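You operate a simulated robot arm through the tools that you are given. There is no shell and no other tool. Be economical: measure what you need, move in short steps, check, and stop when the job is done.

You run a simulated two-armed robot. Do the job below in one go: nothing can be reset, and whatever is moved stays where it is left.

JOB
Put the seed packet marked "basil" from the brown table on top of the red nozzle and the seed packet marked "zinnia" in the brown liner. Take the wooden block labelled "pansy" from the brown table and put it on the steel table. Take the white box and leave it on the grid board. Take the black saucer and leave it on the green saucer. Take the orange saucer on the white counter and put it away on the middle of the plant bench. Take the white bowl on the white counter and put it away on the trestle table. Take the white planter on the white counter and put it away on the second shelf from the bottom of the steel rack. Do these in any order. Set down upright: wooden block.

Only the result counts: the job must be done as asked and must still hold three seconds after the hand-in. Knocking over, shifting, dropping, spilling or breaking anything else fails it.

ROBOT AND FRAMES
Two 7-joint arms with fingered hands on one trunk, on a base that drives. Base frame: it is fixed to the floor where the robot stands at the start and does not move with it; the origin is under the middle of the robot, x ahead of it, y to its left, z up. Units: mm, rad, N and s.
The left shoulder is at the start at [247, 125, 1039], the right one opposite. Places, roughly: black saucer (12x12x3 cm) [-900, -700, 900]; brown liner (14x13x9 cm) [900, -200, 800]; green saucer (12x11x3 cm) [-1300, -1000, 900]; grid board [900, -800, 800]; middle of the plant bench [-5500, 2500, 700]; orange saucer (12x12x3 cm) [-900, -500, 900]; red nozzle [500, -250, 750]; second shelf of the steel rack [-1100, 1700, 600]; seed packet [750, -250, 750]; steel table [700, 1200, 800]; trestle table [-3100, 600, 800]; white bowl (17x17x10 cm) [-1000, -200, 900]; white box [500, -1500, 750]; white planter (10x10x5 cm) [-1200, -1700, 900]; wooden block [1000, -1500, 750]. Payload 3.7 kg a hand.
The tool frame of a hand sits at the grasp point between the pads (the TCP): z along the fingers, y along the line on which they close. The tips reach 25 mm beyond it. Largest opening 88 mm; the body of the gripper starts 29 mm behind the TCP. The gripper is a hand of 5 fingers: y runs from the thumb to the fingers, the wrist lies at [-13, -97, -162] in the tool frame, and closing takes about 1.5 s.
Orientation is told as [roll, pitch, yaw] about the base's x, y, z axes, in that order, counted from this pose: with the fingers straight down and the wrist toward the robot, the tool's x, y and z point along [0, 1, 0], [1, 0, 0] and [0, 0, -1] of the base frame.

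CONTROLS
- The arms move only by the tool servo_tool. It takes "left_increments", "right_increments" or both (then of equal length, played together; a hand with none holds still); each is a list that holds one entry, the list of rows, each a list of 6 numbers: the shift along the tool's x, y, z in m, then the turn, a rotation vector about the tool's x, y, z in degrees. In form: [[[tx, ty, tz, wx, wy, wz], ...]]. A call has 1 to 8 rows; each row shifts and turns the commanded pose from where the row before left it, along the tool's axes as they then stand. "left_grip" and "right_grip" are, for a hand that has rows, the opening, from 0 (shut) to 1 (fully open), set as the call begins (left out, the last holds). A row lasts 0.2 s, in which the tool goes at most 50 mm and 0.15 rad; a call with a longer step from one row to the next is refused whole, and so is a gripper value outside its range. Where a pose cannot be reached the arm comes as near as it can. A force on the tool above 40 N (or 10 N above the force at the start of the call, whichever is more), or a blocked arm, ends the call early, and 0.2 s more pass. Each finger travels about 45 mm/s and halts on what it meets, pressing with about 26 N; the grip force reading is that of the motor and also rises with nothing between the fingers. The clock runs only during rows and for 0.2 s after the last one: add rows that do not move to give the fingers time. It gives the time, the measured TCP pose, the force on the tool (base axes), the opening and the grip force at its end, in the units of the frame above (readings bear some noise), with the torque about the TCP (base axes, N m) and any sound that the robot's microphone picked up, and new pictures: "views" is both (left out), scene, wrist or none (wrist: the cameras of the hands that moved).
- Cameras (640 x 400 px; columns grow to the right, rows downward): "scene" is now at [349, -60.6, 1210.5]; the picture's right is [-0.75, -0.67, 0.00], its down [-0.11, 0.13, -0.99] and it looks along [0.66, -0.74, -0.17] (base axes); focal length 214 px, centre (320, 200). "left" rides on the left gripper at [-59, -79, -105] in its tool frame; the picture's right is [-0.73, -0.32, 0.61], its down [0.62, -0.68, 0.38] and it looks along [0.29, 0.66, 0.70] (tool axes); focal length 234 px, centre (320, 200). "right" rides on the right gripper at [59, -79, -105] in its tool frame; the picture's right is [-0.73, 0.32, -0.61], its down [-0.62, -0.68, 0.38] and it looks along [-0.29, 0.66, 0.70] (tool axes); focal length 234 px, centre (320, 200). There is no depth. A picture from a camera that has moved, and an enlarged one, comes with that camera's place and axes in the base frame and with its lens. The place of the scene camera against the robot may be out by one fixed shift of up to 12 mm in any direction.
- move_column(by): slides the trunk up (or, below 0, down) by that many mm; the arms and the scene camera ride with it, the base frame stays. It gives what a move gives, with no picture.
- roll_base(legs): drives the robot by 1 to 6 legs, each [ahead, left, turn to the left] in mm, mm and rad, along the robot's own axes; the way and the turn of a leg run together, so that a leg with both is an arc; at most 1500 mm and 3.142 rad a leg. The arms and the cameras ride along, it lands a little off, and it stops where it bumps. It gives what a move gives, and a new picture of the scene camera.
- finger_targets(index, middle, ring, little, thumb_bend, thumb_turn, hand): sets how far each is bent, from 0 (flat) to 1 (curled in); at 0.3 the hand is open as for a grip, at 0.7 the pads meet at the TCP. One left out holds its place. A second passes; each finger stops where it meets its share of the squeeze, and holds until it gets a number again. A gripper value or a shape takes the hand back. It gives what a move gives, with no picture; readings hold the bend of each and the force on index, middle, ring, little, thumb and palm. thumb_turn goes from beside the hand (0) to across from the fingers (1), as for a grip.
- set_grasp(shape, hand): the hand has 5 fingers and takes this shape, open, in about a second: jaw (thumb against the fingers, like two jaws); tri (thumb and two fingers); tip (a fingertip pinch); poke (one finger out to press); point (the index stretched); flat (the hand flat); cup (the hand cupped); fist (a fist). The gripper value then closes the fingers along that shape, each until it touches; the sizes above hold for jaw. It gives what a move gives, with no picture.
- head_to(pan, tilt): turns the head with the scene camera to pan (to the left, within 1.396 rad either way) and tilt (down, from -0.506 to 1.204), counted from straight ahead of the robot. It gives what a move gives, and a new picture of the scene camera.
- enlarge(camera, box): a new picture of the part [left, top, right, bottom] of that camera's present view, enlarged. The clock stands still meanwhile.
- hand_in(): hands the job in; it is judged then, once.

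Go step by step. Nothing tells you exact positions but the pictures and the camera data: compare them with the known pose of the tool, close in by small moves and look again before you grip or let go. The budget is 483 turns and 360 pictures, counting those below and the enlarged ones. Unless the task says otherwise, let go and move clear before handing in.

The tools are called after "Request:" by a JSON object that holds its "op" and its "data". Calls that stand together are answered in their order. servo_tool: Moves the arms, as the interface text tells. Its arguments: {"type":"object","properties":{"left_increments":{"type":"array","items":{"type":"array","items":{"type":"array","items":{"type":"number"}}}},"left_grip":{"type":"number"},"right_increments":{"type":"array","items":{"type":"array","items":{"type":"array","items":{"type":"number"}}}},"right_grip":{"type":"number"},"views":{"type":"string","enum":["both","scene","wrist","none"]}},"required":[]} The other tools are called the same way: move_column (by) slides the trunk up or down; set_grasp (shape, hand) gives the hand a shape; finger_targets (index, middle, ring, little, thumb_bend, thumb_turn, hand) moves the fingers one by one; roll_base (legs) drives the base; head_to (pan, tilt) turns the head that bears the scene camera; enlarge (camera, box) takes an enlarged picture of a part of a camera's view; hand_in () hands the job in.

At the start:

```text
time: 0.0
left_ee_pos: [595.3, -57.1, 1205.5]
left_ee_rot: [0.0, 0.001, 0.003]
left_contact_force: [-0.8, 0.2, 0.1]
left_wrist_torque: [-0.03, 0.02, 0.0]
left_gripper_width: 87.7
left_grasp_force: 0.1
left_shape: jaw
left_bend: [0.3, 0.3, 0.3, 0.3, 0.3, 0.98]
left_finger forces: [0.1, 0.0, 0.0, 0.0, 0.0, 0.0]
right_ee_pos: [334.6, -420.5, 1131.1]
right_ee_rot: [0.001, -0.001, 0.001]
right_contact_force: [0.4, -0.3, -0.1]
right_wrist_torque: [0.02, 0.0, -0.01]
right_gripper_width: 87.4
right_grasp_force: 0.2
right_shape: jaw
right_bend: [0.3, 0.3, 0.3, 0.3, 0.3, 0.98]
right_finger forces: [0.1, 0.0, 0.1, 0.0, 0.1, 0.0]
trunk travel left (down, up): [-69.0, 346.0]
robot x, y, heading: [0.7, -3.4, 0.006]
head pan, tilt: [-0.841, 0.169]
```

scene: 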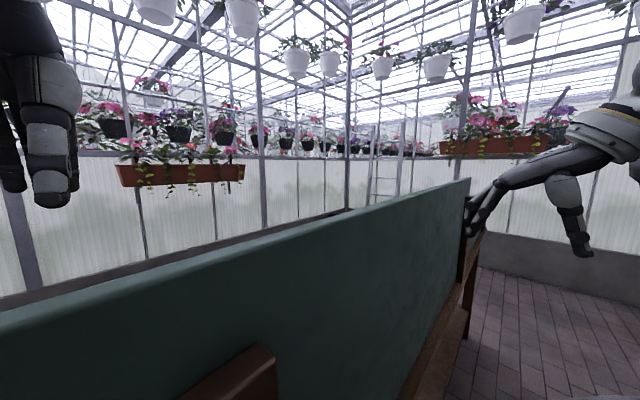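
right: 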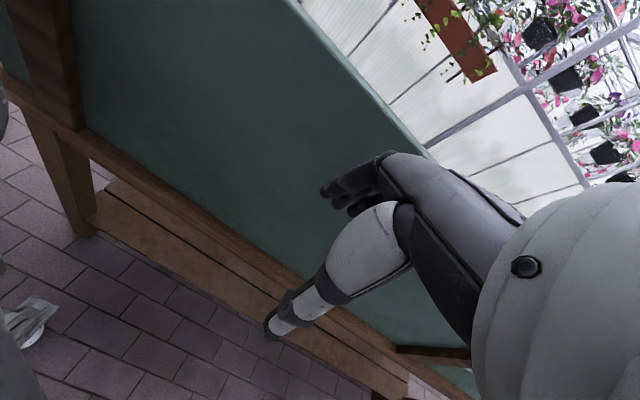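
left: 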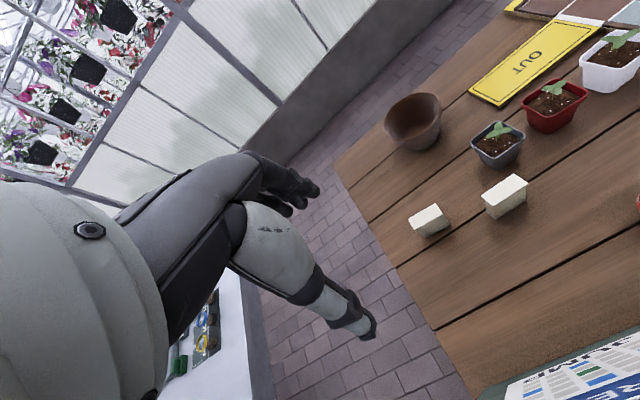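

I see a green upright board just in front of the robot on the right, and a wooden table beyond. I'll look around with the head first.

Request:
{"op": "head_to", "data": {"pan": 0, "tilt": 0.7}}

Request:
{"op": "head_to", "data": {"pan": 1.2, "tilt": 0.5}}

Request:
{"op": "head_to", "data": {"pan": -1.0, "tilt": 0.8}}

```text
time: 1.2
left_ee_pos: [595.3, -57.1, 1205.8]
left_ee_rot: [0.001, 0.001, 0.001]
left_contact_force: [0.8, -1.0, 0.0]
left_wrist_torque: [0.02, 0.0, 0.02]
left_gripper_width: 87.6
left_grasp_force: 0.0
left_shape: jaw
left_bend: [0.3, 0.3, 0.3, 0.3, 0.3, 0.98]
left_finger forces: [0.0, 0.0, 0.1, 0.0, 0.0, 0.0]
right_ee_pos: [334.0, -421.2, 1131.8]
right_ee_rot: [0.001, 0.002, 0.002]
right_contact_force: [0.6, -0.3, 0.4]
right_wrist_torque: [0.01, 0.02, 0.02]
right_gripper_width: 87.5
right_grasp_force: 0.0
right_shape: jaw
right_bend: [0.3, 0.3, 0.3, 0.3, 0.3, 0.98]
right_finger forces: [0.0, 0.1, 0.0, 0.1, 0.0, 0.0]
trunk travel left (down, up): [-69.0, 346.0]
robot x, y, heading: [0.3, 0.1, -0.005]
head pan, tilt: [0.0, 0.7]
camera scene: at [372.0, 8.6, 1162.2], right [0.0, -1.0, 0.0], down [-0.64, 0.0, -0.77], along [0.77, 0.0, -0.64], focal length 214 px, centre (320, 200)
```

scene: 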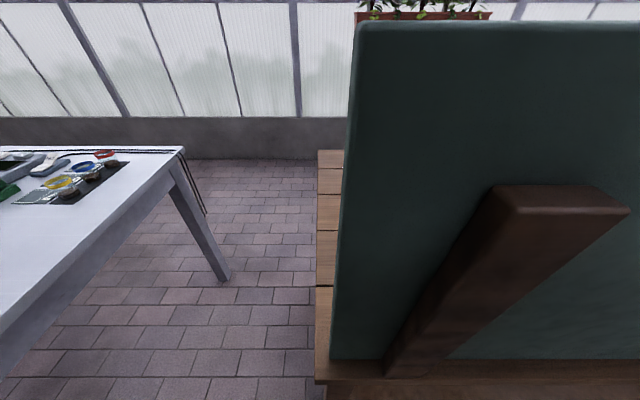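

```text
time: 2.6
left_ee_pos: [583.1, -60.2, 1212.7]
left_ee_rot: [0.002, -0.011, 0.002]
left_contact_force: [-0.1, -0.2, -0.8]
left_wrist_torque: [0.0, -0.01, 0.0]
left_gripper_width: 87.8
left_grasp_force: 0.1
left_shape: jaw
left_bend: [0.3, 0.3, 0.3, 0.3, 0.3, 0.98]
left_finger forces: [0.0, 0.0, 0.0, 0.1, 0.0, 0.0]
right_ee_pos: [323.5, -423.0, 1134.3]
right_ee_rot: [0.002, -0.009, 0.0]
right_contact_force: [0.1, -0.4, 0.4]
right_wrist_torque: [0.01, -0.01, 0.01]
right_gripper_width: 88.1
right_grasp_force: 0.1
right_shape: jaw
right_bend: [0.3, 0.3, 0.3, 0.3, 0.3, 0.98]
right_finger forces: [0.0, 0.0, 0.1, 0.1, 0.0, 0.0]
trunk travel left (down, up): [-69.0, 346.0]
robot x, y, heading: [-0.5, 0.8, -0.001]
head pan, tilt: [1.201, 0.499]
camera scene: at [337.3, 72.3, 1179.9], right [0.73, -0.68, 0.01], down [-0.34, -0.38, -0.86], along [0.59, 0.63, -0.51], focal length 214 px, centre (320, 200)
```

scene: 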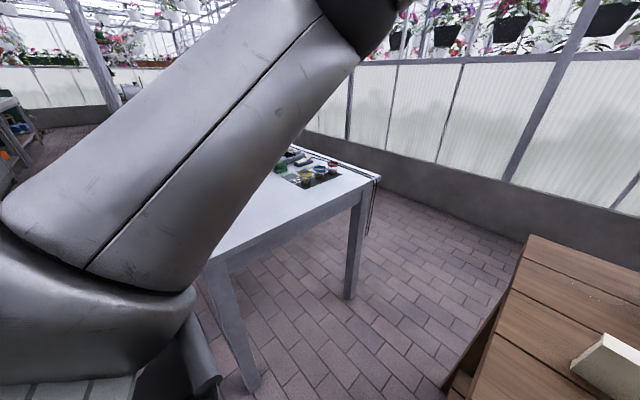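

```text
time: 4.6
left_ee_pos: [595.1, -57.5, 1206.9]
left_ee_rot: [-0.001, 0.002, 0.0]
left_contact_force: [0.6, 0.2, -0.6]
left_wrist_torque: [0.02, -0.03, 0.02]
left_gripper_width: 87.6
left_grasp_force: 0.0
left_shape: jaw
left_bend: [0.3, 0.3, 0.3, 0.3, 0.3, 0.98]
left_finger forces: [0.0, 0.0, 0.0, 0.1, 0.0, 0.0]
right_ee_pos: [334.1, -419.9, 1130.4]
right_ee_rot: [0.0, 0.0, 0.0]
right_contact_force: [0.1, -0.2, 0.1]
right_wrist_torque: [-0.01, -0.01, -0.01]
right_gripper_width: 87.4
right_grasp_force: 0.0
right_shape: jaw
right_bend: [0.3, 0.3, 0.3, 0.3, 0.3, 0.98]
right_finger forces: [0.0, 0.1, 0.0, 0.0, 0.1, 0.0]
trunk travel left (down, up): [-69.0, 346.0]
robot x, y, heading: [0.1, 0.6, -0.002]
head pan, tilt: [-1.0, 0.799]
camera scene: at [363.5, -30.0, 1163.9], right [-0.45, -0.89, 0.0], down [-0.56, 0.28, -0.78], along [0.69, -0.35, -0.63], focal length 214 px, centre (320, 200)
```

scene: 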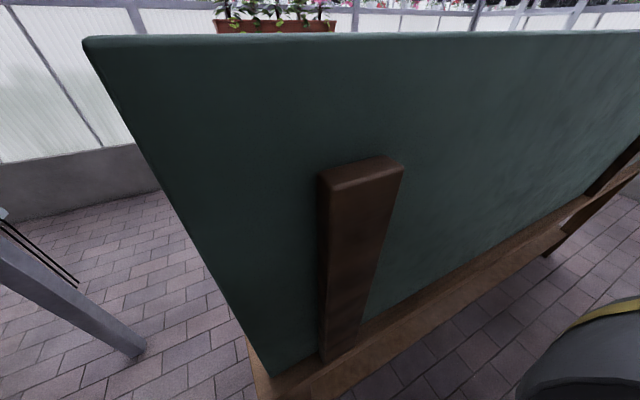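

The green board hides the table; I'll raise the trunk to look over it.

Request:
{"op": "move_column", "data": {"by": 340}}

Request:
{"op": "head_to", "data": {"pan": -0.3, "tilt": 0.9}}

Request:
{"op": "head_to", "data": {"pan": -0.9, "tilt": 0.6}}

Request:
{"op": "head_to", "data": {"pan": 1.3, "tilt": 0.3}}

```text
time: 8.0
left_ee_pos: [594.1, -57.3, 1548.0]
left_ee_rot: [0.001, -0.001, 0.0]
left_contact_force: [0.0, -0.9, -0.5]
left_wrist_torque: [0.0, 0.0, 0.01]
left_gripper_width: 87.8
left_grasp_force: 0.0
left_shape: jaw
left_bend: [0.3, 0.3, 0.3, 0.3, 0.3, 0.98]
left_finger forces: [0.0, 0.0, 0.0, 0.1, 0.0, 0.0]
right_ee_pos: [335.3, -420.5, 1471.4]
right_ee_rot: [0.001, -0.001, -0.001]
right_contact_force: [0.0, -0.1, -0.3]
right_wrist_torque: [0.02, 0.0, -0.04]
right_gripper_width: 87.7
right_grasp_force: 0.0
right_shape: jaw
right_bend: [0.3, 0.3, 0.3, 0.3, 0.3, 0.98]
right_finger forces: [0.0, 0.1, 0.0, 0.0, 0.1, 0.1]
trunk travel left (down, up): [-409.0, 6.0]
robot x, y, heading: [-0.7, 1.5, -0.0]
head pan, tilt: [-1.0, 0.799]
```

```text
time: 9.0
left_ee_pos: [594.0, -57.8, 1546.1]
left_ee_rot: [0.0, 0.0, 0.003]
left_contact_force: [0.4, 0.2, -0.1]
left_wrist_torque: [0.01, 0.02, 0.03]
left_gripper_width: 87.8
left_grasp_force: 0.0
left_shape: jaw
left_bend: [0.3, 0.3, 0.3, 0.3, 0.3, 0.98]
left_finger forces: [0.1, 0.0, 0.0, 0.0, 0.1, 0.0]
right_ee_pos: [334.1, -421.1, 1472.9]
right_ee_rot: [0.001, 0.001, 0.001]
right_contact_force: [0.4, -0.8, -0.2]
right_wrist_torque: [-0.02, 0.0, 0.0]
right_gripper_width: 87.5
right_grasp_force: 0.1
right_shape: jaw
right_bend: [0.3, 0.3, 0.3, 0.3, 0.3, 0.98]
right_finger forces: [0.0, 0.0, 0.0, 0.0, 0.1, 0.0]
trunk travel left (down, up): [-409.0, 6.0]
robot x, y, heading: [0.5, -1.2, 0.001]
head pan, tilt: [-0.3, 0.901]
camera scene: at [112.7, -14.1, 1512.9], right [-0.3, -0.95, 0.0], down [-0.75, 0.24, -0.62], along [0.59, -0.19, -0.78], focal length 214 px, centre (320, 200)
```

scene: 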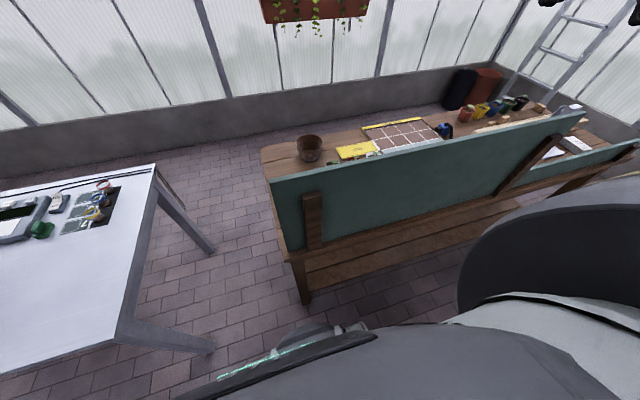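

```text
time: 10.0
left_ee_pos: [594.4, -58.3, 1546.4]
left_ee_rot: [-0.001, 0.0, 0.002]
left_contact_force: [-0.3, 1.0, -0.4]
left_wrist_torque: [-0.02, 0.0, -0.01]
left_gripper_width: 87.9
left_grasp_force: 0.0
left_shape: jaw
left_bend: [0.3, 0.3, 0.3, 0.3, 0.3, 0.98]
left_finger forces: [0.0, 0.0, 0.0, 0.0, 0.1, 0.1]
right_ee_pos: [333.7, -420.7, 1472.6]
right_ee_rot: [0.0, 0.0, 0.0]
right_contact_force: [-0.1, 0.4, 0.4]
right_wrist_torque: [0.01, -0.04, -0.01]
right_gripper_width: 87.4
right_grasp_force: 0.1
right_shape: jaw
right_bend: [0.3, 0.3, 0.3, 0.3, 0.3, 0.98]
right_finger forces: [0.0, 0.0, 0.0, 0.0, 0.1, 0.0]
trunk travel left (down, up): [-409.0, 6.0]
robot x, y, heading: [-2.8, 2.8, 0.004]
head pan, tilt: [-0.901, 0.6]
camera scene: at [95.7, -60.5, 1537.6], right [-0.78, -0.62, 0.0], down [-0.35, 0.44, -0.82], along [0.51, -0.65, -0.57], focal length 214 px, centre (320, 200)
```

scene: 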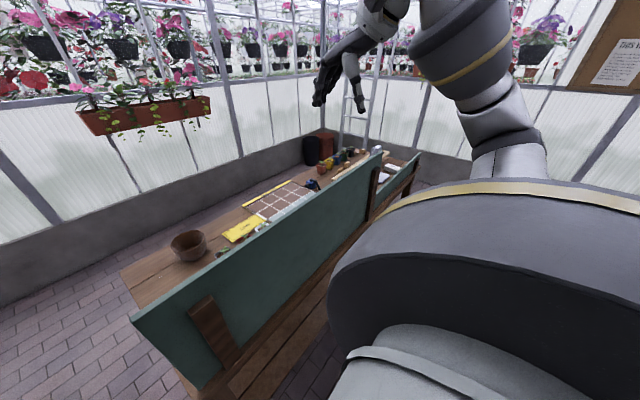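

```text
time: 12.1
left_ee_pos: [594.0, -59.0, 1546.9]
left_ee_rot: [0.002, 0.001, 0.002]
left_contact_force: [-0.4, 0.0, 0.3]
left_wrist_torque: [0.02, 0.0, -0.02]
left_gripper_width: 87.6
left_grasp_force: 0.1
left_shape: jaw
left_bend: [0.3, 0.3, 0.3, 0.3, 0.3, 0.98]
left_finger forces: [0.0, 0.0, 0.0, 0.0, 0.0, 0.0]
right_ee_pos: [333.9, -420.8, 1472.6]
right_ee_rot: [-0.001, 0.0, 0.001]
right_contact_force: [-0.6, -0.8, 0.4]
right_wrist_torque: [0.02, -0.01, -0.02]
right_gripper_width: 87.7
right_grasp_force: 0.0
right_shape: jaw
right_bend: [0.3, 0.3, 0.3, 0.3, 0.3, 0.98]
right_finger forces: [0.0, 0.1, 0.0, 0.1, 0.0, 0.1]
trunk travel left (down, up): [-409.0, 6.0]
robot x, y, heading: [4.2, -3.1, -0.002]
head pan, tilt: [1.3, 0.3]
camera scene: at [65.8, 98.7, 1565.1], right [0.96, -0.27, 0.0], down [-0.08, -0.28, -0.96], along [0.26, 0.92, -0.3], focal length 214 px, centre (320, 200)
```

scene: 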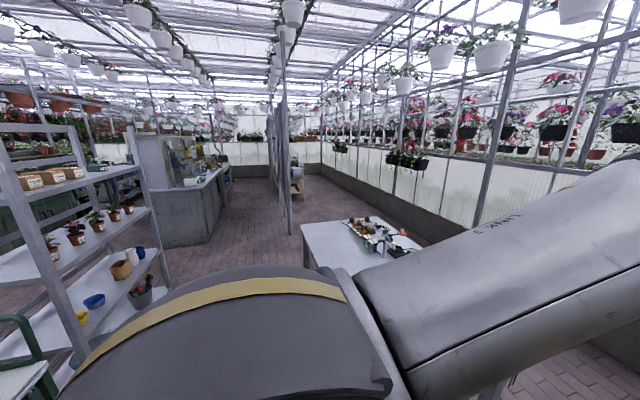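

The board blocks the near side, so I will work from the wall side. First a look through the raised left-hand camera.

Request:
{"op": "enlarge", "data": {"camera": "left", "box": [320, 0, 640, 400]}}

Request:
{"op": "enlarge", "data": {"camera": "right", "box": [0, 0, 640, 400]}}

Request:
{"op": "head_to", "data": {"pan": 0.6, "tilt": 0.6}}

```text
1.00 times, centred on (480, 200) of left (not enlarged: the box is as wide or as high as the picture)
camera zoom: at [515.4, -116.2, 1652.4], right [-0.32, -0.73, -0.61], down [-0.68, 0.62, -0.38], along [0.66, 0.29, -0.7], focal length 234 px, centre (160, 200)
```

zoom: 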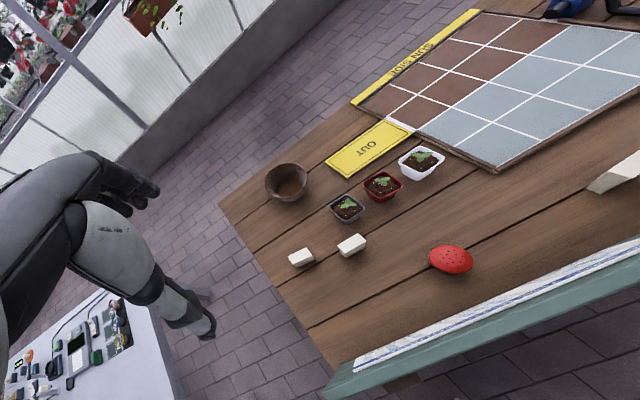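

```text
1.00 times, centred on (320, 200) of right (not enlarged: the box is as wide or as high as the picture)
camera zoom: at [255.4, -362.7, 1576.1], right [0.32, -0.73, 0.61], down [-0.68, -0.62, -0.38], along [0.66, -0.29, -0.7], focal length 234 px, centre (320, 200)
```

zoom: 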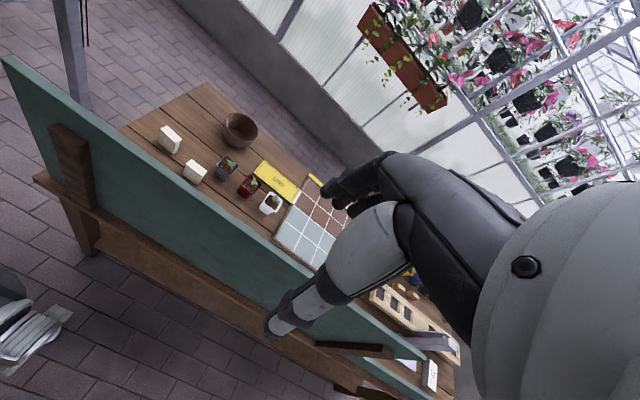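

```text
time: 13.2
left_ee_pos: [594.7, -57.9, 1546.5]
left_ee_rot: [0.001, 0.001, 0.001]
left_contact_force: [0.3, -0.8, -0.3]
left_wrist_torque: [0.02, 0.0, 0.0]
left_gripper_width: 87.9
left_grasp_force: 0.1
left_shape: jaw
left_bend: [0.3, 0.3, 0.3, 0.3, 0.3, 0.98]
left_finger forces: [0.0, 0.0, 0.0, 0.0, 0.0, 0.0]
right_ee_pos: [335.4, -421.6, 1471.4]
right_ee_rot: [0.0, -0.001, 0.0]
right_contact_force: [0.4, 0.3, 0.8]
right_wrist_torque: [-0.02, 0.0, -0.01]
right_gripper_width: 87.5
right_grasp_force: 0.0
right_shape: jaw
right_bend: [0.3, 0.3, 0.3, 0.3, 0.3, 0.98]
right_finger forces: [0.1, 0.0, 0.0, 0.0, 0.0, 0.0]
trunk travel left (down, up): [-409.0, 6.0]
robot x, y, heading: [-0.4, 3.2, -0.002]
head pan, tilt: [0.6, 0.6]
camera scene: at [113.6, 58.7, 1537.6], right [0.57, -0.82, 0.0], down [-0.47, -0.32, -0.83], along [0.68, 0.47, -0.56], focal length 214 px, centre (320, 200)
```

scene: 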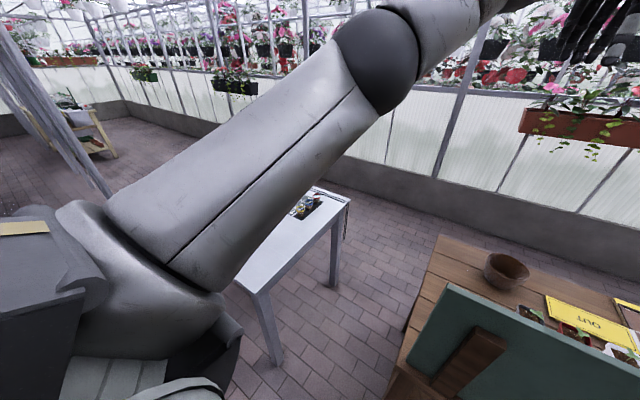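

Packets are the two cream blocks near (750,-110) and (700,-250), with the red nozzle at about (566,-376) and the liner at about (990,-250). I'll turn left to look at the route around the steel table.

Request:
{"op": "roll_base", "data": {"legs": [[0, 0, 1.5708]]}}

Request:
{"op": "head_to", "data": {"pan": 0, "tilt": 0.6}}

Request:
{"op": "head_to", "data": {"pan": 0.9, "tilt": 0.4}}

```text
time: 17.5
left_ee_pos: [38.4, 595.7, 1546.7]
left_ee_rot: [0.001, 0.0, 1.606]
left_contact_force: [-0.3, 0.2, -0.1]
left_wrist_torque: [0.01, -0.01, 0.01]
left_gripper_width: 87.7
left_grasp_force: 0.1
left_shape: jaw
left_bend: [0.3, 0.3, 0.3, 0.3, 0.3, 0.98]
left_finger forces: [0.0, 0.0, 0.1, 0.0, 0.0, 0.0]
right_ee_pos: [409.7, 348.3, 1471.9]
right_ee_rot: [0.001, 0.0, 1.603]
right_contact_force: [0.0, 0.4, 0.8]
right_wrist_torque: [0.0, -0.03, 0.0]
right_gripper_width: 87.8
right_grasp_force: 0.1
right_shape: jaw
right_bend: [0.3, 0.3, 0.3, 0.3, 0.3, 0.98]
right_finger forces: [0.0, 0.1, 0.1, 0.0, 0.1, 0.2]
trunk travel left (down, up): [-409.0, 6.0]
robot x, y, heading: [0.7, -0.2, 1.604]
head pan, tilt: [0.6, 0.6]
camera scene: at [-54.4, 121.3, 1537.6], right [0.81, 0.59, 0.0], down [0.33, -0.46, -0.83], along [-0.49, 0.66, -0.56], focal length 214 px, centre (320, 200)
```

scene: 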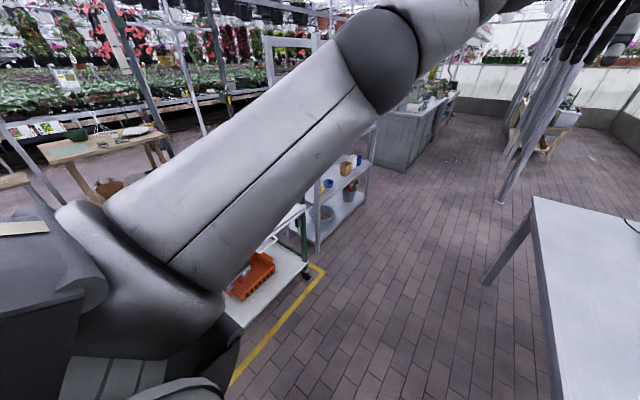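

```text
time: 18.5
left_ee_pos: [38.2, 595.5, 1546.4]
left_ee_rot: [0.001, 0.0, 1.606]
left_contact_force: [0.1, -0.3, 0.6]
left_wrist_torque: [0.05, -0.04, 0.0]
left_gripper_width: 87.6
left_grasp_force: 0.0
left_shape: jaw
left_bend: [0.3, 0.3, 0.3, 0.3, 0.3, 0.98]
left_finger forces: [0.1, 0.0, 0.0, 0.1, 0.0, 0.1]
right_ee_pos: [409.9, 348.1, 1471.3]
right_ee_rot: [0.0, 0.001, 1.605]
right_contact_force: [-0.8, -0.4, 0.1]
right_wrist_torque: [0.0, 0.0, 0.0]
right_gripper_width: 87.8
right_grasp_force: 0.0
right_shape: jaw
right_bend: [0.3, 0.3, 0.3, 0.3, 0.3, 0.98]
right_finger forces: [0.1, 0.0, 0.1, 0.0, 0.0, 0.0]
trunk travel left (down, up): [-409.0, 6.0]
robot x, y, heading: [6.2, -0.6, 1.603]
head pan, tilt: [0.0, 0.6]
camera scene: at [-5.0, 138.4, 1537.6], right [1.0, 0.03, 0.0], down [0.02, -0.56, -0.83], along [-0.03, 0.82, -0.56], focal length 214 px, centre (320, 200)
```

scene: 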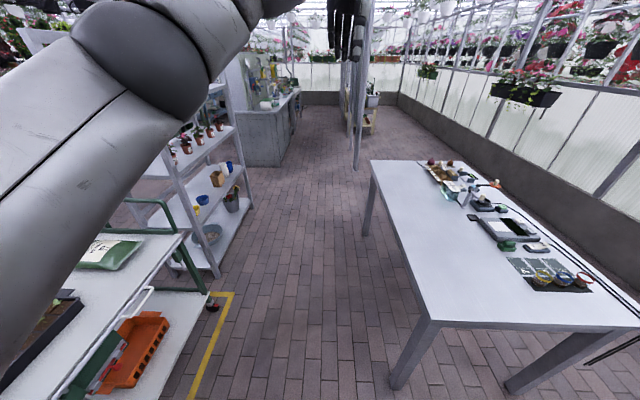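

```text
time: 19.7
left_ee_pos: [37.5, 596.9, 1546.5]
left_ee_rot: [0.001, 0.0, 1.605]
left_contact_force: [-0.7, 0.2, -0.2]
left_wrist_torque: [0.02, 0.03, 0.0]
left_gripper_width: 87.5
left_grasp_force: 0.1
left_shape: jaw
left_bend: [0.3, 0.3, 0.3, 0.3, 0.3, 0.98]
left_finger forces: [0.0, 0.0, 0.0, 0.1, 0.1, 0.0]
right_ee_pos: [410.4, 348.7, 1472.0]
right_ee_rot: [-0.001, 0.001, 1.605]
right_contact_force: [-1.0, 0.0, 0.2]
right_wrist_torque: [0.0, 0.0, -0.01]
right_gripper_width: 87.7
right_grasp_force: 0.0
right_shape: jaw
right_bend: [0.3, 0.3, 0.3, 0.3, 0.3, 0.98]
right_finger forces: [0.0, 0.0, 0.0, 0.0, 0.0, 0.0]
trunk travel left (down, up): [-409.0, 6.0]
robot x, y, heading: [0.7, 1.9, 1.609]
head pan, tilt: [0.901, 0.4]
camera scene: at [-76.4, 105.2, 1555.8], right [0.6, 0.8, 0.0], down [0.31, -0.23, -0.92], along [-0.74, 0.55, -0.39], focal length 214 px, centre (320, 200)
```

scene: 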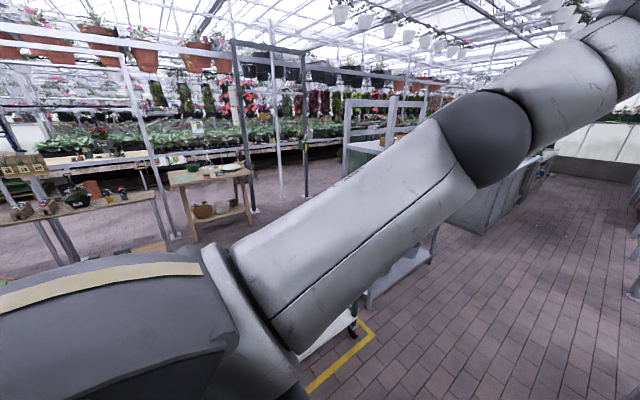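

The aisle is clear. I'll drive around the far end of the steel table to the wall side of the brown table.

Request:
{"op": "roll_base", "data": {"legs": [[0, 0, -0.038], [1200, 0, 0], [1150, 0, 0]]}}

Request:
{"op": "head_to", "data": {"pan": -1.2, "tilt": 0.5}}

```text
time: 31.5
left_ee_pos: [16.0, 2930.7, 1546.6]
left_ee_rot: [0.0, 0.001, 1.6]
left_contact_force: [0.9, 0.0, -0.2]
left_wrist_torque: [0.01, 0.01, 0.02]
left_gripper_width: 87.8
left_grasp_force: 0.0
left_shape: jaw
left_bend: [0.3, 0.3, 0.3, 0.3, 0.3, 0.98]
left_finger forces: [0.0, 0.0, 0.0, 0.0, 0.0, 0.1]
right_ee_pos: [388.2, 2681.1, 1471.7]
right_ee_rot: [0.0, 0.001, 1.601]
right_contact_force: [0.1, -0.2, 0.3]
right_wrist_torque: [-0.01, 0.03, 0.0]
right_gripper_width: 87.8
right_grasp_force: 0.1
right_shape: jaw
right_bend: [0.3, 0.3, 0.3, 0.3, 0.3, 0.98]
right_finger forces: [0.0, 0.0, 0.0, 0.0, 0.0, 0.0]
trunk travel left (down, up): [-409.0, 6.0]
robot x, y, heading: [-23.0, 2332.4, 1.599]
head pan, tilt: [0.901, 0.4]
camera scene: at [-99.9, 2439.4, 1555.8], right [0.6, 0.8, 0.0], down [0.31, -0.23, -0.92], along [-0.74, 0.55, -0.39], focal length 214 px, centre (320, 200)
```

scene: 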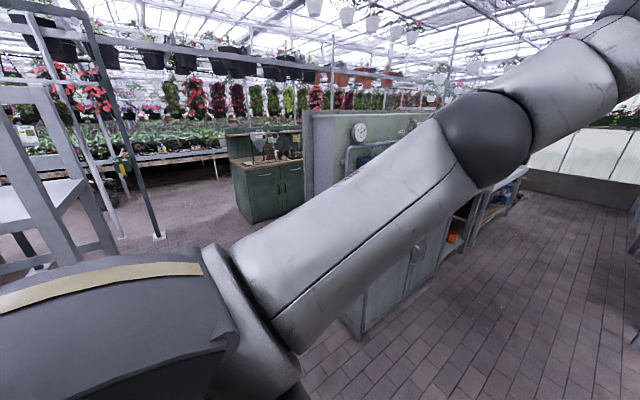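

```text
time: 33.5
left_ee_pos: [15.7, 2930.4, 1546.2]
left_ee_rot: [0.001, 0.001, 1.602]
left_contact_force: [0.2, 0.2, 1.0]
left_wrist_torque: [0.01, -0.03, -0.03]
left_gripper_width: 87.7
left_grasp_force: 0.1
left_shape: jaw
left_bend: [0.3, 0.3, 0.3, 0.3, 0.3, 0.98]
left_finger forces: [0.0, 0.0, 0.0, 0.0, 0.0, 0.0]
right_ee_pos: [386.3, 2680.4, 1471.7]
right_ee_rot: [0.001, 0.0, 1.6]
right_contact_force: [0.0, 0.1, 0.7]
right_wrist_torque: [0.02, -0.02, 0.01]
right_gripper_width: 87.9
right_grasp_force: 0.0
right_shape: jaw
right_bend: [0.3, 0.3, 0.3, 0.3, 0.3, 0.98]
right_finger forces: [0.0, 0.0, 0.0, 0.0, 0.0, 0.0]
trunk travel left (down, up): [-409.0, 6.0]
robot x, y, heading: [-22.0, 2338.1, 1.6]
head pan, tilt: [-1.201, 0.499]
camera scene: at [58.1, 2419.4, 1546.7], right [0.39, -0.92, 0.0], down [-0.44, -0.19, -0.88], along [0.81, 0.34, -0.48], focal length 214 px, centre (320, 200)
```

scene: 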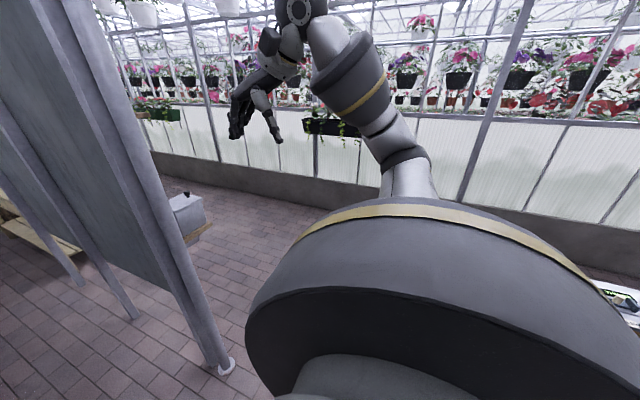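

Clear to slide right past the table end, then back down the wall aisle.

Request:
{"op": "roll_base", "data": {"legs": [[0, 0, -0.03], [0, -1400, 0], [0, -370, 0], [-1400, 0, 0], [-1100, 0, 0], [0, 0, 1.57]]}}

Request:
{"op": "head_to", "data": {"pan": 0, "tilt": 0.8}}

Request:
{"op": "head_to", "data": {"pan": 0.7, "tilt": 0.6}}

```text
time: 65.4
left_ee_pos: [1144.0, -84.8, 1546.9]
left_ee_rot: [0.0, 0.0, 3.124]
left_contact_force: [-0.2, 0.5, 0.1]
left_wrist_torque: [0.01, -0.03, 0.02]
left_gripper_width: 87.5
left_grasp_force: 0.0
left_shape: jaw
left_bend: [0.3, 0.3, 0.3, 0.3, 0.3, 0.98]
left_finger forces: [0.1, 0.0, 0.0, 0.1, 0.0, 0.0]
right_ee_pos: [1410.8, 275.1, 1472.5]
right_ee_rot: [-0.001, 0.001, 3.125]
right_contact_force: [-0.3, 0.0, 0.5]
right_wrist_torque: [0.0, 0.02, 0.04]
right_gripper_width: 87.7
right_grasp_force: 0.0
right_shape: jaw
right_bend: [0.3, 0.3, 0.3, 0.3, 0.3, 0.98]
right_finger forces: [0.0, 0.0, 0.0, 0.0, 0.0, 0.1]
trunk travel left (down, up): [-409.0, 6.0]
robot x, y, heading: [1737.4, -155.3, 3.121]
head pan, tilt: [-1.201, 0.499]
camera scene: at [1663.8, -57.6, 1546.7], right [0.94, 0.35, 0.0], down [0.17, -0.45, -0.88], along [-0.3, 0.82, -0.48], focal length 214 px, centre (320, 200)
```

scene: 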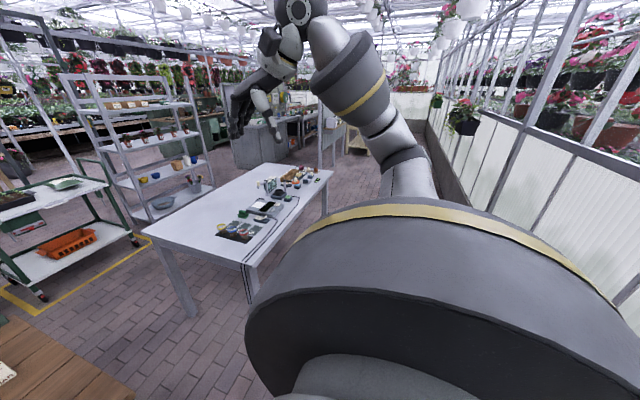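

```text
time: 66.8
left_ee_pos: [1143.9, -84.6, 1546.7]
left_ee_rot: [0.0, -0.001, 3.126]
left_contact_force: [-0.1, -0.4, -0.5]
left_wrist_torque: [-0.02, 0.01, 0.0]
left_gripper_width: 87.6
left_grasp_force: 0.0
left_shape: jaw
left_bend: [0.3, 0.3, 0.3, 0.3, 0.3, 0.98]
left_finger forces: [0.0, 0.0, 0.1, 0.0, 0.0, 0.0]
right_ee_pos: [1410.2, 275.0, 1472.3]
right_ee_rot: [-0.001, 0.0, 3.124]
right_contact_force: [0.0, 0.1, 0.2]
right_wrist_torque: [0.02, 0.01, 0.02]
right_gripper_width: 87.5
right_grasp_force: 0.1
right_shape: jaw
right_bend: [0.3, 0.3, 0.3, 0.3, 0.3, 0.98]
right_finger forces: [0.0, 0.0, 0.1, 0.0, 0.0, 0.0]
trunk travel left (down, up): [-409.0, 6.0]
robot x, y, heading: [1737.7, -152.4, 3.127]
head pan, tilt: [0.0, 0.799]
camera scene: at [1614.6, -141.4, 1520.7], right [0.02, 1.0, 0.0], down [0.72, -0.01, -0.7], along [-0.7, 0.01, -0.72], focal length 214 px, centre (320, 200)
```

scene: 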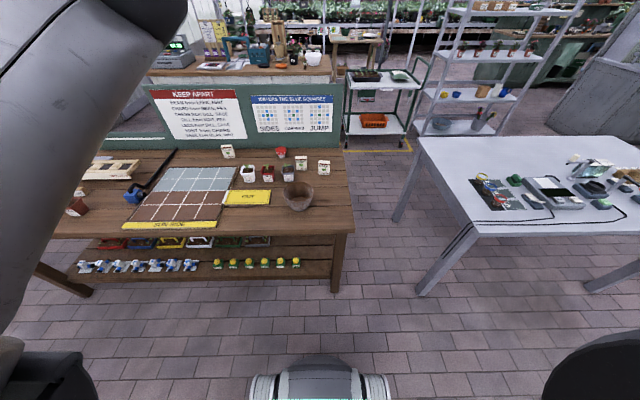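

```text
time: 67.9
left_ee_pos: [1143.5, -83.7, 1547.2]
left_ee_rot: [0.001, 0.0, 3.125]
left_contact_force: [0.1, 0.7, 0.1]
left_wrist_torque: [0.01, -0.04, 0.01]
left_gripper_width: 88.0
left_grasp_force: 0.1
left_shape: jaw
left_bend: [0.3, 0.3, 0.3, 0.3, 0.3, 0.98]
left_finger forces: [0.0, 0.0, 0.0, 0.1, 0.1, 0.1]
right_ee_pos: [1409.5, 274.8, 1471.3]
right_ee_rot: [0.0, 0.001, 3.124]
right_contact_force: [0.0, 0.2, -0.2]
right_wrist_torque: [-0.02, 0.0, 0.0]
right_gripper_width: 87.7
right_grasp_force: 0.2
right_shape: jaw
right_bend: [0.3, 0.3, 0.3, 0.3, 0.3, 0.98]
right_finger forces: [0.0, 0.0, 0.0, 0.1, 0.0, 0.0]
trunk travel left (down, up): [-409.0, 6.0]
robot x, y, heading: [1735.3, -151.4, 3.123]
head pan, tilt: [0.7, 0.6]
camera scene: at [1626.6, -198.6, 1537.6], right [-0.63, 0.78, 0.0], down [0.44, 0.36, -0.82], along [-0.64, -0.52, -0.57], focal length 214 px, centre (320, 200)
```

scene: 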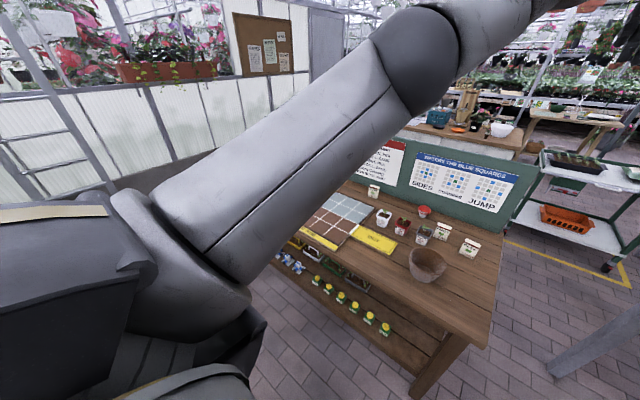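

I'm on the wall side with a good view. I'll read the signs and the labels.

Request:
{"op": "head_to", "data": {"pan": 0, "tilt": 0.7}}

Request:
{"op": "enlarge", "data": {"camera": "scene", "box": [140, 110, 260, 185]}}

Request:
{"op": "enlarge", "data": {"camera": "scene", "box": [240, 110, 360, 185]}}

Request:
{"op": "enlarge", "data": {"camera": "scene", "box": [200, 160, 360, 260]}}

Request:
{"op": "enlarge", "data": {"camera": "scene", "box": [60, 160, 220, 260]}}

```text
time: 69.0
left_ee_pos: [1143.4, -84.3, 1546.4]
left_ee_rot: [0.0, 0.0, 3.126]
left_contact_force: [-0.1, 1.2, 0.0]
left_wrist_torque: [0.01, 0.03, 0.0]
left_gripper_width: 87.7
left_grasp_force: 0.1
left_shape: jaw
left_bend: [0.3, 0.3, 0.3, 0.3, 0.3, 0.98]
left_finger forces: [0.1, 0.1, 0.0, 0.0, 0.1, 0.0]
right_ee_pos: [1409.8, 272.2, 1472.0]
right_ee_rot: [-0.001, -0.001, 3.124]
right_contact_force: [0.6, 0.3, -0.3]
right_wrist_torque: [-0.01, 0.0, -0.02]
right_gripper_width: 87.6
right_grasp_force: 0.0
right_shape: jaw
right_bend: [0.3, 0.3, 0.3, 0.3, 0.3, 0.98]
right_finger forces: [0.0, 0.0, 0.0, 0.0, 0.0, 0.1]
trunk travel left (down, up): [-409.0, 6.0]
robot x, y, heading: [1740.3, -153.0, 3.123]
head pan, tilt: [0.0, 0.7]
camera scene: at [1610.3, -141.5, 1529.0], right [0.02, 1.0, 0.0], down [0.64, -0.01, -0.77], along [-0.76, 0.01, -0.64], focal length 214 px, centre (320, 200)
```

scene: 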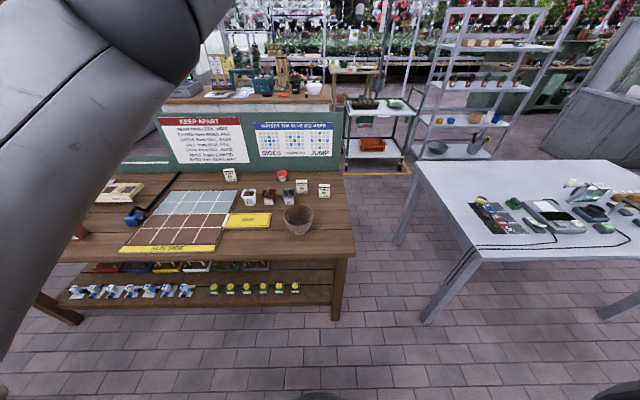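

```text
5.33 times, centred on (200, 148) of scene
camera zoom: at [1610.3, -141.5, 1529.0], right [0.02, 1.0, 0.0], down [0.64, -0.01, -0.77], along [-0.76, 0.01, -0.64], focal length 1144 px, centre (960, 480)
```

zoom: 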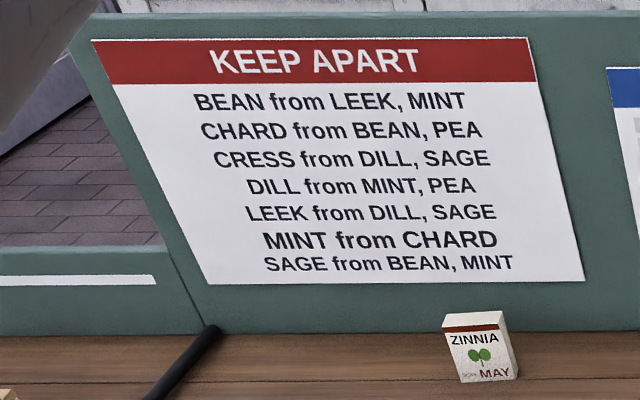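

```text
5.33 times, centred on (300, 148) of scene
camera zoom: at [1610.3, -141.5, 1529.0], right [0.02, 1.0, 0.0], down [0.64, -0.01, -0.77], along [-0.76, 0.01, -0.64], focal length 1144 px, centre (427, 480)
```

zoom: 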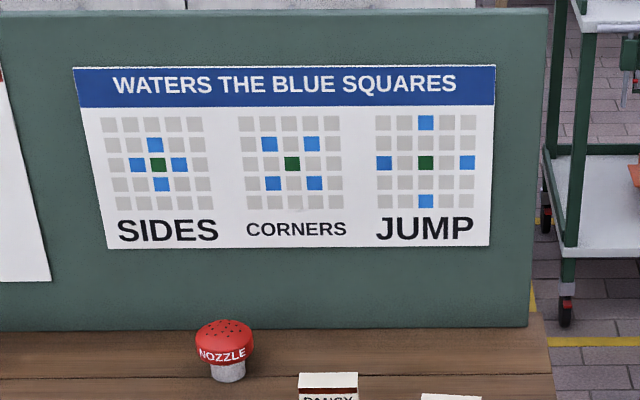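

```text
4.00 times, centred on (280, 210) of scene
camera zoom: at [1610.3, -141.5, 1529.0], right [0.02, 1.0, 0.0], down [0.64, -0.01, -0.77], along [-0.76, 0.01, -0.64], focal length 858 px, centre (480, 160)
```

zoom: 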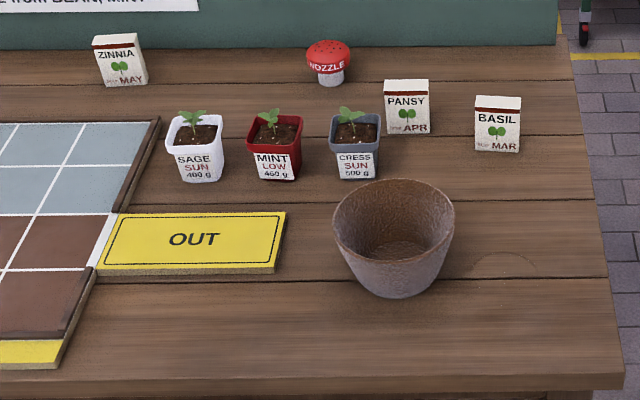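

```text
4.00 times, centred on (140, 210) of scene
camera zoom: at [1610.3, -141.5, 1529.0], right [0.02, 1.0, 0.0], down [0.64, -0.01, -0.77], along [-0.76, 0.01, -0.64], focal length 858 px, centre (1040, 160)
```

zoom: 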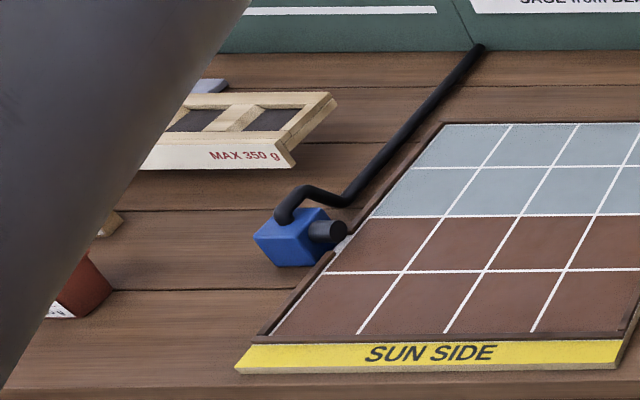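

I can read everything: BASIL at about (727,-107), the PANSY packet is a distractor, ZINNIA at about (563,-651), nozzle at about (566,-348), liner at about (940,-230), table top at about z 805. I'll move closer and lower the trunk.

Request:
{"op": "roll_base", "data": {"legs": [[0, 180, 0.018], [300, 0, 0]]}}

Request:
{"op": "move_column", "data": {"by": -300}}

Request:
{"op": "head_to", "data": {"pan": -0.1, "tilt": 0.65}}

```text
time: 72.8
left_ee_pos: [855.0, -271.8, 1547.2]
left_ee_rot: [-0.001, 0.0, 3.138]
left_contact_force: [-0.2, 0.4, 0.0]
left_wrist_torque: [0.01, 0.04, -0.02]
left_gripper_width: 87.4
left_grasp_force: 0.0
left_shape: jaw
left_bend: [0.3, 0.3, 0.3, 0.3, 0.3, 0.98]
left_finger forces: [0.0, 0.0, 0.1, 0.1, 0.0, 0.0]
right_ee_pos: [1116.0, 90.3, 1471.7]
right_ee_rot: [-0.001, 0.001, 3.136]
right_contact_force: [-0.3, 0.0, -0.2]
right_wrist_torque: [0.02, 0.01, 0.03]
right_gripper_width: 87.9
right_grasp_force: 0.0
right_shape: jaw
right_bend: [0.3, 0.3, 0.3, 0.3, 0.3, 0.98]
right_finger forces: [0.0, 0.1, 0.0, 0.0, 0.0, 0.0]
trunk travel left (down, up): [-409.0, 6.0]
robot x, y, heading: [1450.3, -332.9, 3.135]
head pan, tilt: [0.0, 0.7]
camera scene: at [1322.7, -323.3, 1528.9], right [0.0, 1.0, 0.0], down [0.64, 0.0, -0.76], along [-0.76, 0.0, -0.64], focal length 214 px, centre (320, 200)
```

scene: 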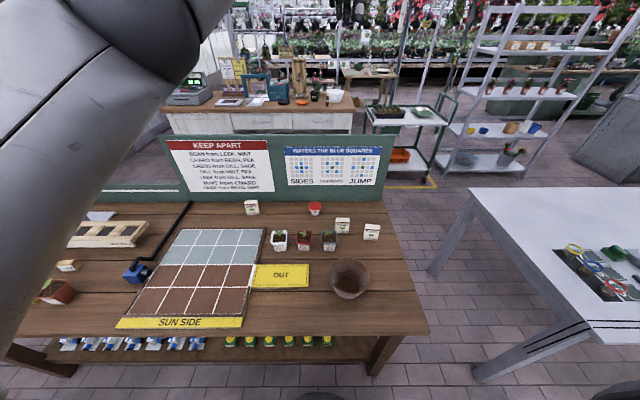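

```text
time: 75.8
left_ee_pos: [857.1, -272.6, 1248.8]
left_ee_rot: [0.0, -0.004, 3.139]
left_contact_force: [0.5, -0.6, -0.2]
left_wrist_torque: [-0.03, 0.02, 0.03]
left_gripper_width: 87.4
left_grasp_force: 0.0
left_shape: jaw
left_bend: [0.3, 0.3, 0.3, 0.3, 0.3, 0.98]
left_finger forces: [0.0, 0.1, 0.0, 0.1, 0.0, 0.0]
right_ee_pos: [983.2, 89.5, 1048.6]
right_ee_rot: [0.001, 0.457, 3.136]
right_contact_force: [-0.9, -0.4, 0.2]
right_wrist_torque: [0.02, 0.05, -0.03]
right_gripper_width: 87.7
right_grasp_force: 0.1
right_shape: jaw
right_bend: [0.3, 0.3, 0.3, 0.3, 0.3, 0.98]
right_finger forces: [0.1, 0.1, 0.0, 0.1, 0.0, 0.0]
trunk travel left (down, up): [-109.0, 306.0]
robot x, y, heading: [1450.3, -333.4, 3.133]
head pan, tilt: [0.0, 0.7]
```

```text
time: 76.5
left_ee_pos: [855.8, -271.5, 1246.8]
left_ee_rot: [-0.001, -0.003, 3.137]
left_contact_force: [-1.3, -0.6, 0.0]
left_wrist_torque: [0.01, -0.03, -0.01]
left_gripper_width: 87.6
left_grasp_force: 0.0
left_shape: jaw
left_bend: [0.3, 0.3, 0.3, 0.3, 0.3, 0.98]
left_finger forces: [0.1, 0.1, 0.0, 0.0, 0.0, 0.0]
right_ee_pos: [983.9, 90.2, 1047.8]
right_ee_rot: [0.0, 0.459, 3.136]
right_contact_force: [-0.8, 0.0, -0.9]
right_wrist_torque: [0.05, -0.01, -0.02]
right_gripper_width: 87.9
right_grasp_force: 0.1
right_shape: jaw
right_bend: [0.3, 0.3, 0.3, 0.3, 0.3, 0.98]
right_finger forces: [0.1, 0.0, 0.0, 0.0, 0.0, 0.0]
trunk travel left (down, up): [-109.0, 306.0]
robot x, y, heading: [1452.2, -331.2, 3.137]
head pan, tilt: [-0.099, 0.649]
camera scene: at [1113.0, -313.7, 1214.6], right [0.1, 0.99, 0.0], down [0.6, -0.06, -0.8], along [-0.79, 0.08, -0.6], focal length 214 px, centre (320, 200)
```

scene: 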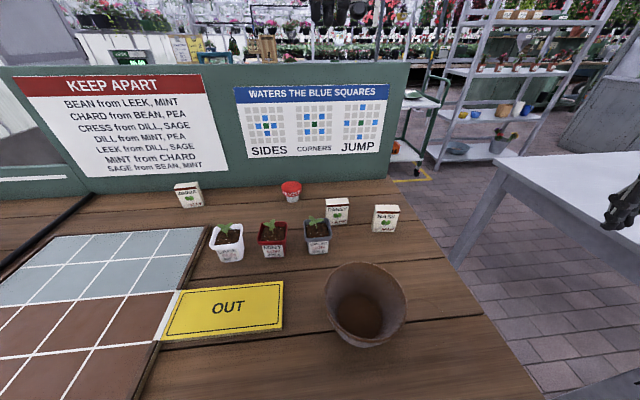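

Basil's centre is about (720,-104) with its top at about z 885. I'll straighten the right hand first.

Request:
{"op": "servo_tool", "data": {"right_increments": [[[0, 0, 0, -6.6, 0, 0], [0, 0, 0, -6.6, 0, 0], [0, 0, 0, -6.6, 0, 0], [0, 0, 0, -6.5, 0, 0]]], "views": "none"}}

```text
time: 77.5
left_ee_pos: [854.7, -272.0, 1246.1]
left_ee_rot: [-0.001, -0.001, 3.138]
left_contact_force: [-0.2, -0.1, -0.3]
left_wrist_torque: [0.02, 0.05, -0.02]
left_gripper_width: 87.9
left_grasp_force: 0.0
left_shape: jaw
left_bend: [0.3, 0.3, 0.3, 0.3, 0.3, 0.98]
left_finger forces: [0.0, 0.1, 0.0, 0.1, 0.0, 0.1]
right_ee_pos: [982.2, 90.8, 1048.7]
right_ee_rot: [0.0, -0.002, 3.134]
right_contact_force: [-0.3, 0.3, 0.5]
right_wrist_torque: [-0.02, 0.01, 0.02]
right_gripper_width: 87.7
right_grasp_force: 0.1
right_shape: jaw
right_bend: [0.3, 0.3, 0.3, 0.3, 0.3, 0.98]
right_finger forces: [0.1, 0.0, 0.1, 0.1, 0.0, 0.0]
trunk travel left (down, up): [-109.0, 306.0]
robot x, y, heading: [1450.3, -333.4, 3.139]
head pan, tilt: [-0.099, 0.649]
```

Request:
{"op": "servo_tool", "data": {"right_increments": [[[0.0244, 0.0328, 0.006, 0, 0, 0], [0.0244, 0.0328, 0.006, 0, 0, 0], [0.0244, 0.0328, 0.006, 0, 0, 0], [0.0244, 0.0328, 0.006, 0, 0, 0], [0.0244, 0.0328, 0.006, 0, 0, 0], [0.0244, 0.0328, 0.006, 0, 0, 0], [0.0244, 0.0328, 0.006, 0, 0, 0], [0.0244, 0.0328, 0.006, 0, 0, 0]]]}}

```text
time: 79.3
left_ee_pos: [853.7, -272.7, 1245.8]
left_ee_rot: [-0.001, 0.003, 3.139]
left_contact_force: [0.5, 0.0, -0.2]
left_wrist_torque: [0.01, -0.01, -0.02]
left_gripper_width: 87.9
left_grasp_force: 0.1
left_shape: jaw
left_bend: [0.3, 0.3, 0.3, 0.3, 0.3, 0.98]
left_finger forces: [0.1, 0.0, 0.1, 0.0, 0.0, 0.1]
right_ee_pos: [720.0, -101.9, 999.2]
right_ee_rot: [0.002, 0.002, 3.137]
right_contact_force: [0.0, -0.1, -0.3]
right_wrist_torque: [0.02, 0.04, 0.0]
right_gripper_width: 87.7
right_grasp_force: 0.0
right_shape: jaw
right_bend: [0.3, 0.3, 0.3, 0.3, 0.3, 0.98]
right_finger forces: [0.0, 0.1, 0.0, 0.0, 0.0, 0.0]
trunk travel left (down, up): [-109.0, 306.0]
robot x, y, heading: [1453.2, -333.9, 3.136]
head pan, tilt: [-0.099, 0.649]
camera scene: at [1112.1, -314.3, 1214.2], right [0.1, 0.99, 0.0], down [0.6, -0.06, -0.8], along [-0.79, 0.08, -0.61], focal length 214 px, centre (320, 200)
camera right: at [798.2, -161.4, 1104.3], right [-0.32, 0.73, 0.61], down [0.68, 0.62, -0.38], along [-0.65, 0.29, -0.7], focal length 234 px, centre (320, 200)
```

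scene: 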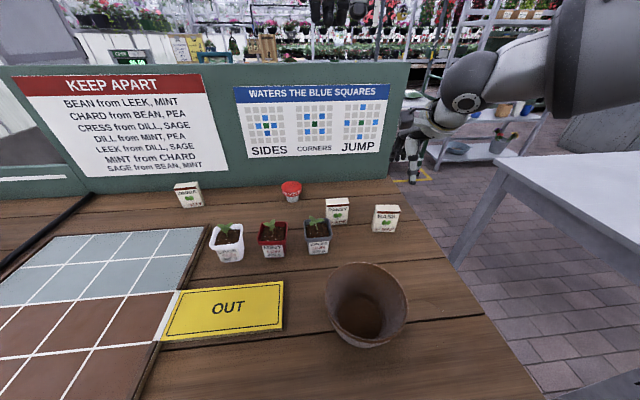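
right: 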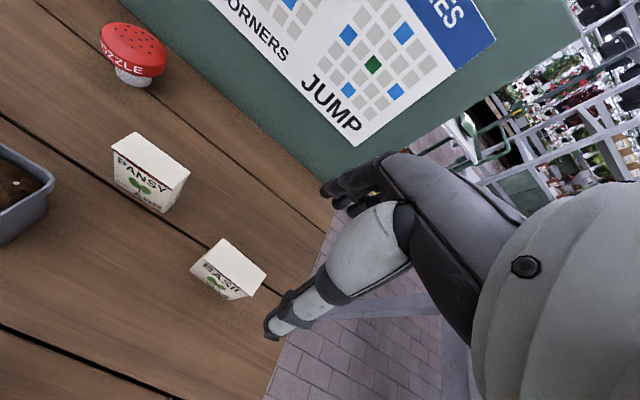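

Request:
{"op": "enlarge", "data": {"camera": "right", "box": [160, 210, 320, 310]}}

Request:
{"op": "enlarge", "data": {"camera": "scene", "box": [270, 165, 430, 265]}}

```text
4.00 times, centred on (240, 260) of right
camera zoom: at [798.2, -161.4, 1104.3], right [-0.32, 0.73, 0.61], down [0.68, 0.62, -0.38], along [-0.65, 0.29, -0.7], focal length 937 px, centre (640, -40)
```

zoom: 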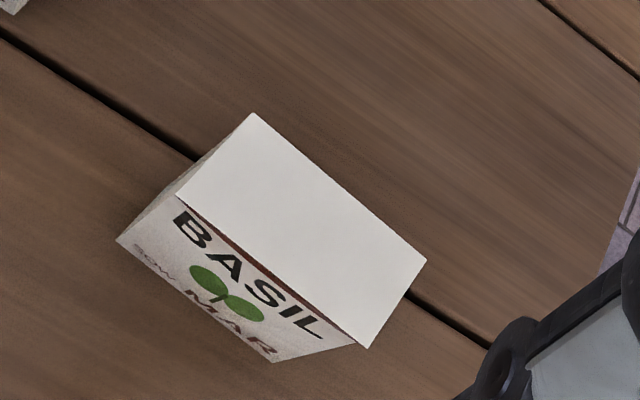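

```text
4.00 times, centred on (350, 215) of scene
camera zoom: at [1112.1, -314.3, 1214.2], right [0.1, 0.99, 0.0], down [0.6, -0.06, -0.8], along [-0.79, 0.08, -0.61], focal length 858 px, centre (200, 140)
```

zoom: 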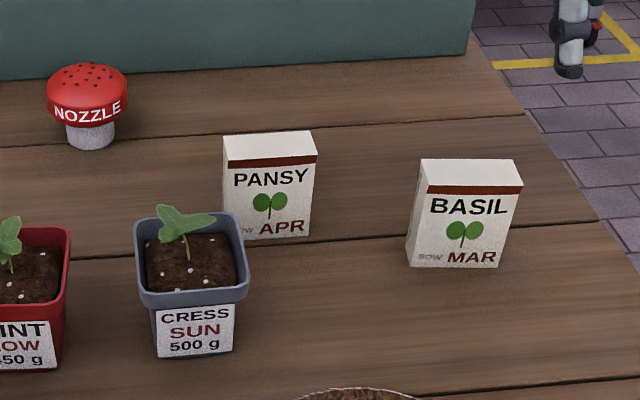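

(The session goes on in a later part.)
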